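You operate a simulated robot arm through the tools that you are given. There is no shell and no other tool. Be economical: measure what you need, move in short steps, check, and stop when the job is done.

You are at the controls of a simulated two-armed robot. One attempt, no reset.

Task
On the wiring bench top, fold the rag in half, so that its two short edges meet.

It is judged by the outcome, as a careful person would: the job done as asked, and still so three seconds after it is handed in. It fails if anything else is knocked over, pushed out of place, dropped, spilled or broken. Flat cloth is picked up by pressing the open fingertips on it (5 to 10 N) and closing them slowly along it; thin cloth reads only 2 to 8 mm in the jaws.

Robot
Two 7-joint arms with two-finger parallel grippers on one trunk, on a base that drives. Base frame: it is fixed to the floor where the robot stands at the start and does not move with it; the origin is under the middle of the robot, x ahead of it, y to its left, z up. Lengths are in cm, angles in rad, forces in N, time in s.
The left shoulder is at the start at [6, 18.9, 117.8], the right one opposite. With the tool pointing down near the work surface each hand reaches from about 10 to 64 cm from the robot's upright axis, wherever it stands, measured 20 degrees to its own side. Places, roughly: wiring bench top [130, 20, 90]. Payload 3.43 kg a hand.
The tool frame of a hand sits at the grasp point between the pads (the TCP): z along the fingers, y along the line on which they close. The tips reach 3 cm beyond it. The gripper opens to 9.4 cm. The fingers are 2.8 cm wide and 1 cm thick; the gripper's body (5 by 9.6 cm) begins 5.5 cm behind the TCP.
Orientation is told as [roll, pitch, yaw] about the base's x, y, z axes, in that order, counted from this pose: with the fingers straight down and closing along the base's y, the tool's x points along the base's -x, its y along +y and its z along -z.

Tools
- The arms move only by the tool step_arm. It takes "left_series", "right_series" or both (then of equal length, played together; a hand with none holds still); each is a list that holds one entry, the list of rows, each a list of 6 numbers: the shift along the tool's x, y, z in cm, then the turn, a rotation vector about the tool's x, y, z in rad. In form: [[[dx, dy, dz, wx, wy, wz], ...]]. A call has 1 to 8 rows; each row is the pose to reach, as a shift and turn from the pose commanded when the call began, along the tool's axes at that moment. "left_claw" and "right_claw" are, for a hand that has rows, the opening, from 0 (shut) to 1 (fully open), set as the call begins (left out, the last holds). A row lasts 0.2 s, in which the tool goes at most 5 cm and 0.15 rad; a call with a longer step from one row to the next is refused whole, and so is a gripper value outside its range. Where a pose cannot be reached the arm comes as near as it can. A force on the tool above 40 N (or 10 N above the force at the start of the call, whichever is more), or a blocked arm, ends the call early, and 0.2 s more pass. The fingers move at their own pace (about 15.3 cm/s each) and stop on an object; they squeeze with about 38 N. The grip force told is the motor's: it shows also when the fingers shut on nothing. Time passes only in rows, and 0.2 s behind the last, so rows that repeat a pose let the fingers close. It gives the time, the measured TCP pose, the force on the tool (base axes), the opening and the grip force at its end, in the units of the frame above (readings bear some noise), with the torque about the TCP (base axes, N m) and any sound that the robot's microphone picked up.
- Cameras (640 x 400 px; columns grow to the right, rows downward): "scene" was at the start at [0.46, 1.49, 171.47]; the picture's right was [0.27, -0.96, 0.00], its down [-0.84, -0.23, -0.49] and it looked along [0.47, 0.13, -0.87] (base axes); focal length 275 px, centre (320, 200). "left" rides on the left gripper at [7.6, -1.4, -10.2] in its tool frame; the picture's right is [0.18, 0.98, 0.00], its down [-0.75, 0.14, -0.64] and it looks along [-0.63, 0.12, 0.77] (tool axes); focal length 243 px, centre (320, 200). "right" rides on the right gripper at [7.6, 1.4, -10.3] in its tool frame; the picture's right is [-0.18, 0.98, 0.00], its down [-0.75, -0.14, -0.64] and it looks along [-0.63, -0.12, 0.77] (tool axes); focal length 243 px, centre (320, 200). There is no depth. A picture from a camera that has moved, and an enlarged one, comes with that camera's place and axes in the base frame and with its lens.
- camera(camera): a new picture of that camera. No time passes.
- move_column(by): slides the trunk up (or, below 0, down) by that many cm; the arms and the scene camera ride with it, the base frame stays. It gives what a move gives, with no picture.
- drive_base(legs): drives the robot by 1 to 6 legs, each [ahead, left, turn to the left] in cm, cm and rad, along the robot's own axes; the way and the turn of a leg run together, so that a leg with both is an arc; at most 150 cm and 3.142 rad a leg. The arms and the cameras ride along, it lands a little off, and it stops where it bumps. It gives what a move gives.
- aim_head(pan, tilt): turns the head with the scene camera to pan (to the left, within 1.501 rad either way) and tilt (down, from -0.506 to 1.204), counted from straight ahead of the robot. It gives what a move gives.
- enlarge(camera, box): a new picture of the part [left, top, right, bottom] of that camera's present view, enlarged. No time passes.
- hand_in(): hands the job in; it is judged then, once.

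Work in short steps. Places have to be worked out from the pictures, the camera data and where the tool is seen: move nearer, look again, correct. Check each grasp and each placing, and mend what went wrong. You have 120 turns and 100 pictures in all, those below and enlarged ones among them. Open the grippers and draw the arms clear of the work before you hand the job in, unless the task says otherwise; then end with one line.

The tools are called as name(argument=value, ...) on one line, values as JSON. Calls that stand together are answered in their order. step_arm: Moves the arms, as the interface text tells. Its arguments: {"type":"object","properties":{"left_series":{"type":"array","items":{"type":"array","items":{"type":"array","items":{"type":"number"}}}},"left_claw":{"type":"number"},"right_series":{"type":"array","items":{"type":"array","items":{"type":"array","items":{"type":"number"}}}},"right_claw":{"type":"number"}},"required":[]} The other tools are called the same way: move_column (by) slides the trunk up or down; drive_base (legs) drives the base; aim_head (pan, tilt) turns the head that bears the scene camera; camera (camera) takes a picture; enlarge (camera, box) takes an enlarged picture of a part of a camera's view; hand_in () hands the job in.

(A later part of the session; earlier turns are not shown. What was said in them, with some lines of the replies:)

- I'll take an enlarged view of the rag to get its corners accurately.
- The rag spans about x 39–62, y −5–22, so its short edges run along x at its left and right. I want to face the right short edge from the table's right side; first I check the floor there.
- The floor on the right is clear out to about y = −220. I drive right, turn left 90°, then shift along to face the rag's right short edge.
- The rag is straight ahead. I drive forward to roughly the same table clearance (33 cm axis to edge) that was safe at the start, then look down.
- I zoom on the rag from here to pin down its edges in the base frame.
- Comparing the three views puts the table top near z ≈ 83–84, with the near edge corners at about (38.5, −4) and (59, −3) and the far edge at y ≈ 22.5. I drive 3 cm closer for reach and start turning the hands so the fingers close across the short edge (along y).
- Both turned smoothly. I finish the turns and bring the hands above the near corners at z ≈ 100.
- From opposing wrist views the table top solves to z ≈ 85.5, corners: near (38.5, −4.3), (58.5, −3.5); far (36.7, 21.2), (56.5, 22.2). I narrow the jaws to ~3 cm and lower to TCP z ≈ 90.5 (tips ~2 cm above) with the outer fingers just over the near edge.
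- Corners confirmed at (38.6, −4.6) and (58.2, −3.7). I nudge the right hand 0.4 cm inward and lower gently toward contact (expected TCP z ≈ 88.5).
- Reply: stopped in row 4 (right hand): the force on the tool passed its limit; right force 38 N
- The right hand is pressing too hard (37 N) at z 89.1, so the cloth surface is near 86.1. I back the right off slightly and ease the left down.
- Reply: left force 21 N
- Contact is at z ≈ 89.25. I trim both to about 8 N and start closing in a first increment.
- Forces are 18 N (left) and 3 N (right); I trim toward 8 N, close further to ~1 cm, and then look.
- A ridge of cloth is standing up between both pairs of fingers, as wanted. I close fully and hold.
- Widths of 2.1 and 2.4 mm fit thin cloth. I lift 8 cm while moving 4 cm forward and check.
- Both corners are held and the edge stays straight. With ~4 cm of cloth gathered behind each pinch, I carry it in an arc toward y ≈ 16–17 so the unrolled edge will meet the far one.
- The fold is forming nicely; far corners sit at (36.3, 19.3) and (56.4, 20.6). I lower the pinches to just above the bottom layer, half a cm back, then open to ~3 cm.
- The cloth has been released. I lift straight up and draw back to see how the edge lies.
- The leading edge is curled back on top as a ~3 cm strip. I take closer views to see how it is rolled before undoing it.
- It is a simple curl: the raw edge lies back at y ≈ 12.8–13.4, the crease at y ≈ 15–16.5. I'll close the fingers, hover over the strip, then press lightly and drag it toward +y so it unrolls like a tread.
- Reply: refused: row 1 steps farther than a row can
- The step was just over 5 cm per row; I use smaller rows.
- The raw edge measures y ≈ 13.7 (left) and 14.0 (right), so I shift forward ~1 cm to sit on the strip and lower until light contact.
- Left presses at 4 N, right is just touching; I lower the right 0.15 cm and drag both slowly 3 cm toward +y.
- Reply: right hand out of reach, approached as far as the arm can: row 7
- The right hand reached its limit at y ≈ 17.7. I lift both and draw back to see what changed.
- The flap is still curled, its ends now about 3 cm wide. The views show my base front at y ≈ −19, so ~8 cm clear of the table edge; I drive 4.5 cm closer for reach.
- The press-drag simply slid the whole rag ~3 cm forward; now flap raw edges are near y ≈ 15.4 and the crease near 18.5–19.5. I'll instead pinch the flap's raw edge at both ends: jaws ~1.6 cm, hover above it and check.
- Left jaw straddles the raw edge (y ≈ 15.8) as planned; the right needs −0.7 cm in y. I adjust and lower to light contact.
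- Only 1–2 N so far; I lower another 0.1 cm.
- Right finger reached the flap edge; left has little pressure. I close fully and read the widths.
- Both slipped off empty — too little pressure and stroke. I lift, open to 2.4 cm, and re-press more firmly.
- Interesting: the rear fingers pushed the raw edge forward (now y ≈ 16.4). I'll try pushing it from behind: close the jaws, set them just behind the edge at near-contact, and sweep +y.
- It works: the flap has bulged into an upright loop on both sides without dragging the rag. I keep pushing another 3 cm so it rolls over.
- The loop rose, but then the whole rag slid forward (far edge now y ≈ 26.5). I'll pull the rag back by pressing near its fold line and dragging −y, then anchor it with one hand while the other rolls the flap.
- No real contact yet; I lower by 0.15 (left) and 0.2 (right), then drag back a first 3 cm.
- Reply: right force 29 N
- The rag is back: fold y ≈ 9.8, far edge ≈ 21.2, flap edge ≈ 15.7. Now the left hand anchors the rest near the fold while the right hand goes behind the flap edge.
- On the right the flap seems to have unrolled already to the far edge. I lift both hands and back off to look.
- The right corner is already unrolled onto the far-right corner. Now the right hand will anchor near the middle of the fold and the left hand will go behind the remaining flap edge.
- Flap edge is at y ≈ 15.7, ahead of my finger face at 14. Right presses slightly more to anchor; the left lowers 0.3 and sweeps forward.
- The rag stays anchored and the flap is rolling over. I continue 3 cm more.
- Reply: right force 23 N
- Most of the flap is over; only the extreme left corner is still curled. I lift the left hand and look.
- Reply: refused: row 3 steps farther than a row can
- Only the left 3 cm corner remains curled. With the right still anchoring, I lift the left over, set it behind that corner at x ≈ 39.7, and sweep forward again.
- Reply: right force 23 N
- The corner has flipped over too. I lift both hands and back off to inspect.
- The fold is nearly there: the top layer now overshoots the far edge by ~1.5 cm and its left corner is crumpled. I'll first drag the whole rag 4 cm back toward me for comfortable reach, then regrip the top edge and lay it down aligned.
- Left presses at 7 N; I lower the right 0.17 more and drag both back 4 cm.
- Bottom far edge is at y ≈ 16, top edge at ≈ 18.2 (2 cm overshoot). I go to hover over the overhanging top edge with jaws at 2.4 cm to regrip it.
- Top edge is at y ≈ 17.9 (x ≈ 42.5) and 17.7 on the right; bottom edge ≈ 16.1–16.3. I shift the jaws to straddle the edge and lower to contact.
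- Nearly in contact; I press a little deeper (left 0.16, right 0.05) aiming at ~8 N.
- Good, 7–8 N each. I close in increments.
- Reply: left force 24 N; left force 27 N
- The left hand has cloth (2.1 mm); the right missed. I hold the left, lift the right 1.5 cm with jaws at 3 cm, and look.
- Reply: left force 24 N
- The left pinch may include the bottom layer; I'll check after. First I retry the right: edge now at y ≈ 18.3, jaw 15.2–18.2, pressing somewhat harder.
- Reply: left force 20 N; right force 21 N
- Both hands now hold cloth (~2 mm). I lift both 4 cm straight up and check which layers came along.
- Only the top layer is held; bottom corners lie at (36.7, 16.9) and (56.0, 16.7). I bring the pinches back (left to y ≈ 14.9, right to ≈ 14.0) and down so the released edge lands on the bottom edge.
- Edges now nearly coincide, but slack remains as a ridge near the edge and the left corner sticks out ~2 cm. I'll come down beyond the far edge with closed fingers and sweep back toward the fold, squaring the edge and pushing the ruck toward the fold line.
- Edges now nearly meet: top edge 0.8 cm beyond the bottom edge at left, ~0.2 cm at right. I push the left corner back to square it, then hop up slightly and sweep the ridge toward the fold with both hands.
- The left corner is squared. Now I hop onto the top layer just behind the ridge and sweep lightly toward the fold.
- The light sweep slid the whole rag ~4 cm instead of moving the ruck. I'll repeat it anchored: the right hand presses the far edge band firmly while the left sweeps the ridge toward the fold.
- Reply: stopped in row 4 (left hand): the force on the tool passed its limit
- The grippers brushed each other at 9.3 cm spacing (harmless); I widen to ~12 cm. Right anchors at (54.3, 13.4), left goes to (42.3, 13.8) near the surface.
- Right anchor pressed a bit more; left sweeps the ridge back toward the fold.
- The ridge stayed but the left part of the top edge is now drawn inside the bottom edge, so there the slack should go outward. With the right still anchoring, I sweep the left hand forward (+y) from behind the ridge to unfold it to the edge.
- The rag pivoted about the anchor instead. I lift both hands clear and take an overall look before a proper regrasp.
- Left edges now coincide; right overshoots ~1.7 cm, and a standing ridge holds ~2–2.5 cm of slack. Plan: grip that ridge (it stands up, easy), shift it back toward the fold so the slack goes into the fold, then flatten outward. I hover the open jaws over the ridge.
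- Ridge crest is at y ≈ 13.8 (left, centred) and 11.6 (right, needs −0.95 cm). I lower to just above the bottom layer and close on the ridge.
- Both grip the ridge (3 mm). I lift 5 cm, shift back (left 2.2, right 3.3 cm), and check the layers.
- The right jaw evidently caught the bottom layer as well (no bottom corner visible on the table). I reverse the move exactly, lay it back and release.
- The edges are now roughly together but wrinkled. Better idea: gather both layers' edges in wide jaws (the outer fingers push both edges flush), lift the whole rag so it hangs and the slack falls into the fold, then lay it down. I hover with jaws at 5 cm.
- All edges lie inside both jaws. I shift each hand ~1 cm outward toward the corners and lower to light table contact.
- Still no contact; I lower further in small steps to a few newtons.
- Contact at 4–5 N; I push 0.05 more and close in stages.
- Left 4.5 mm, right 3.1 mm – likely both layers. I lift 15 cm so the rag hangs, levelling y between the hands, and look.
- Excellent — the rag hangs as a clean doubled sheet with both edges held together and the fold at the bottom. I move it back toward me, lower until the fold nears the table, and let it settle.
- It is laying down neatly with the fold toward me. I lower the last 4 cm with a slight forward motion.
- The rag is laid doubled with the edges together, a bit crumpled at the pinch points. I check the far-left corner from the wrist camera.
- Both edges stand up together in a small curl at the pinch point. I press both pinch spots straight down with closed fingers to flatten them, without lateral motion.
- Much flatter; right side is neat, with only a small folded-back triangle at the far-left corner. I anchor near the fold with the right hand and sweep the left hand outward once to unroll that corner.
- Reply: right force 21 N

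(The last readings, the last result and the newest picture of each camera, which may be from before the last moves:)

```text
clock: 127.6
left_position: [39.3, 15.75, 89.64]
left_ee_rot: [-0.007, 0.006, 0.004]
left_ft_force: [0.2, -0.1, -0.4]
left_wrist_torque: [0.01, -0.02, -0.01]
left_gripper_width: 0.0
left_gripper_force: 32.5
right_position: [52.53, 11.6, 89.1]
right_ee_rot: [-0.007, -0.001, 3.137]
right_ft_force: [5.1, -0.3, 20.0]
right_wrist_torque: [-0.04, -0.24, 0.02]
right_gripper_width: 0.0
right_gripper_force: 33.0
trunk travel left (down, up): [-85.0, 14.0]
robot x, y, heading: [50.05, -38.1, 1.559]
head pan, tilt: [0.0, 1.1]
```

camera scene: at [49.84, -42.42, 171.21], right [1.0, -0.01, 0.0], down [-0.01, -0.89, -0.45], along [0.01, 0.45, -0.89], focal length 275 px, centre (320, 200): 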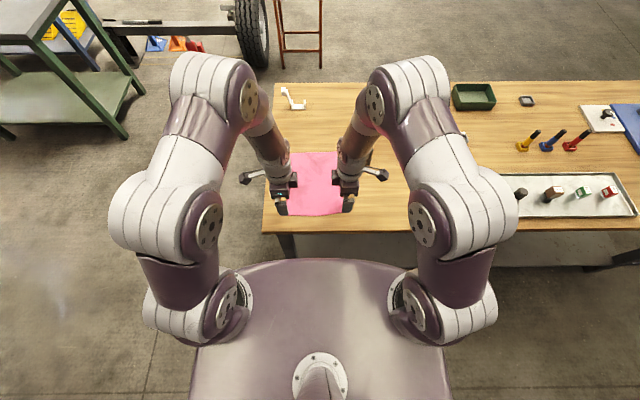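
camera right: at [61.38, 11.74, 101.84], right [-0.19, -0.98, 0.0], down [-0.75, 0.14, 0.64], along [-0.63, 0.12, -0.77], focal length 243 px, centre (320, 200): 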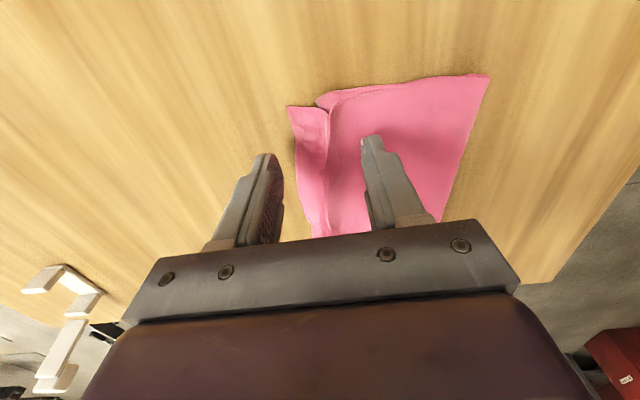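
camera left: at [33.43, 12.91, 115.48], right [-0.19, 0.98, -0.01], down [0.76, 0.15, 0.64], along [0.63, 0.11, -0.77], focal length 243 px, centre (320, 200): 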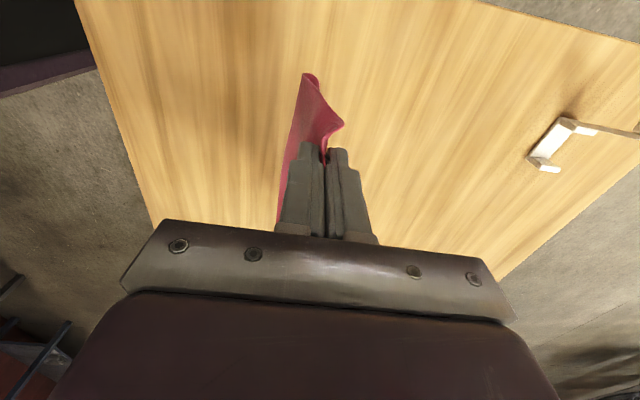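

Anchor holds with 20 N; I sweep the left hand 4 cm outward, then lift both and retreat.

step_arm(left_series=[[[0, 0.7, 0.1, 0, 0, 0], [0, 1.4, 0.15, 0, 0, 0], [0, 2.1, 0.15, 0, 0, 0], [0, 2.8, 0.15, 0, 0, 0], [0, 3.5, 0.15, 0, 0, 0], [0, 4.0, 0.15, 0, 0, 0], [0, 4.0, -2, 0, 0, 0], [0, 4.0, -6, 0, 0, 0]]])

step_arm(left_series=[[[0, 0, -4, 0, 0, 0], [2, -3, -6, 0, 0, 0], [4, -7, -6, 0, 0, 0], [6, -11, -6, 0, 0, 0], [8, -15, -6, 0, 0, 0]]], right_series=[[[0, 0, -3, 0, 0, 0], [0, 0, -7, 0, 0, 0], [3, 2, -10, 0, 0, 0], [6, 5, -11, 0, 0, 0], [10, 8, -11, 0, 0, 0]]], left_claw=0.5, right_claw=0.5)

enlarge(camera="scene", box=[280, 145, 360, 205])

```text
clock: 129.4
left_position: [39.14, 19.57, 95.7]
left_ee_rot: [-0.006, 0.006, 0.003]
left_ft_force: [-0.1, 0.2, 0.3]
left_wrist_torque: [0.0, 0.0, 0.01]
left_gripper_width: 0.0
left_gripper_force: 32.9
right_position: [52.49, 11.58, 89.23]
right_ee_rot: [-0.007, -0.002, 3.136]
right_ft_force: [5.9, 6.9, 37.3]
right_wrist_torque: [0.02, -0.25, 0.08]
right_gripper_width: 0.0
right_gripper_force: 33.2
trunk travel left (down, up): [-85.0, 14.0]
robot x, y, heading: [49.93, -37.98, 1.56]
head pan, tilt: [0.0, 1.1]
```

```text
clock: 130.6
left_position: [31.59, 4.62, 102.06]
left_ee_rot: [-0.005, 0.006, 0.004]
left_ft_force: [0.0, 0.1, 0.3]
left_wrist_torque: [0.03, 0.0, 0.02]
left_gripper_width: 4.73
left_gripper_force: 0.1
right_position: [62.74, 3.61, 100.05]
right_ee_rot: [-0.004, 0.002, 3.138]
right_ft_force: [1.1, -0.2, 0.8]
right_wrist_torque: [0.0, -0.01, -0.03]
right_gripper_width: 4.69
right_gripper_force: 0.1
trunk travel left (down, up): [-85.0, 14.0]
robot x, y, heading: [49.42, -37.86, 1.56]
head pan, tilt: [0.0, 1.1]
```

```text
6.67 times, centred on (320, 175) of scene
camera zoom: at [50.07, -38.3, 171.21], right [1.0, -0.01, 0.0], down [-0.01, -0.89, -0.46], along [0.01, 0.46, -0.89], focal length 1834 px, centre (320, 367)
```

zoom: 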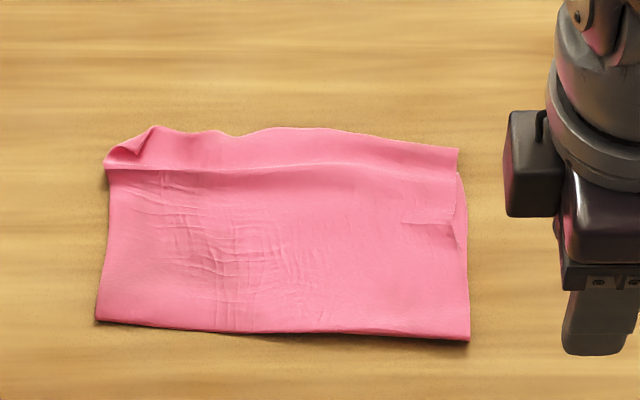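

The rag lies folded in half with its short edges together, apart from a small turned corner at the far left, and nothing else was disturbed. I open the grippers fully, draw the arms up and back, and hand in.

step_arm(left_series=[[[2, -3, -3, 0, 0, 0], [4, -6, -6, 0, 0, 0], [4, -6, -6, 0, 0, 0]]], right_series=[[[2, 3, -3, 0, 0, 0], [4, 6, -6, 0, 0, 0], [4, 6, -6, 0, 0, 0]]], left_claw=1, right_claw=1)

hand_in()

```text
clock: 131.4
left_position: [27.59, -0.83, 108.11]
left_ee_rot: [-0.01, 0.006, 0.005]
left_ft_force: [0.5, 0.8, 0.5]
left_wrist_torque: [-0.02, -0.02, 0.0]
left_gripper_width: 9.41
left_gripper_force: 0.0
right_position: [66.69, -1.98, 105.7]
right_ee_rot: [0.0, 0.002, 3.136]
right_ft_force: [1.0, 0.6, -0.1]
right_wrist_torque: [-0.02, -0.03, -0.02]
right_gripper_width: 9.39
right_gripper_force: 0.0
trunk travel left (down, up): [-85.0, 14.0]
robot x, y, heading: [49.88, -37.94, 1.561]
head pan, tilt: [0.0, 1.1]
```

```text
The job is handed in.
```

The rag is folded in half on the bench and handed in, but not neatly: the short edges meet only to within an estimated 1–2 cm, the far-left corner is still turned back, and the top layer is creased; nothing else on the bench appeared disturbed.
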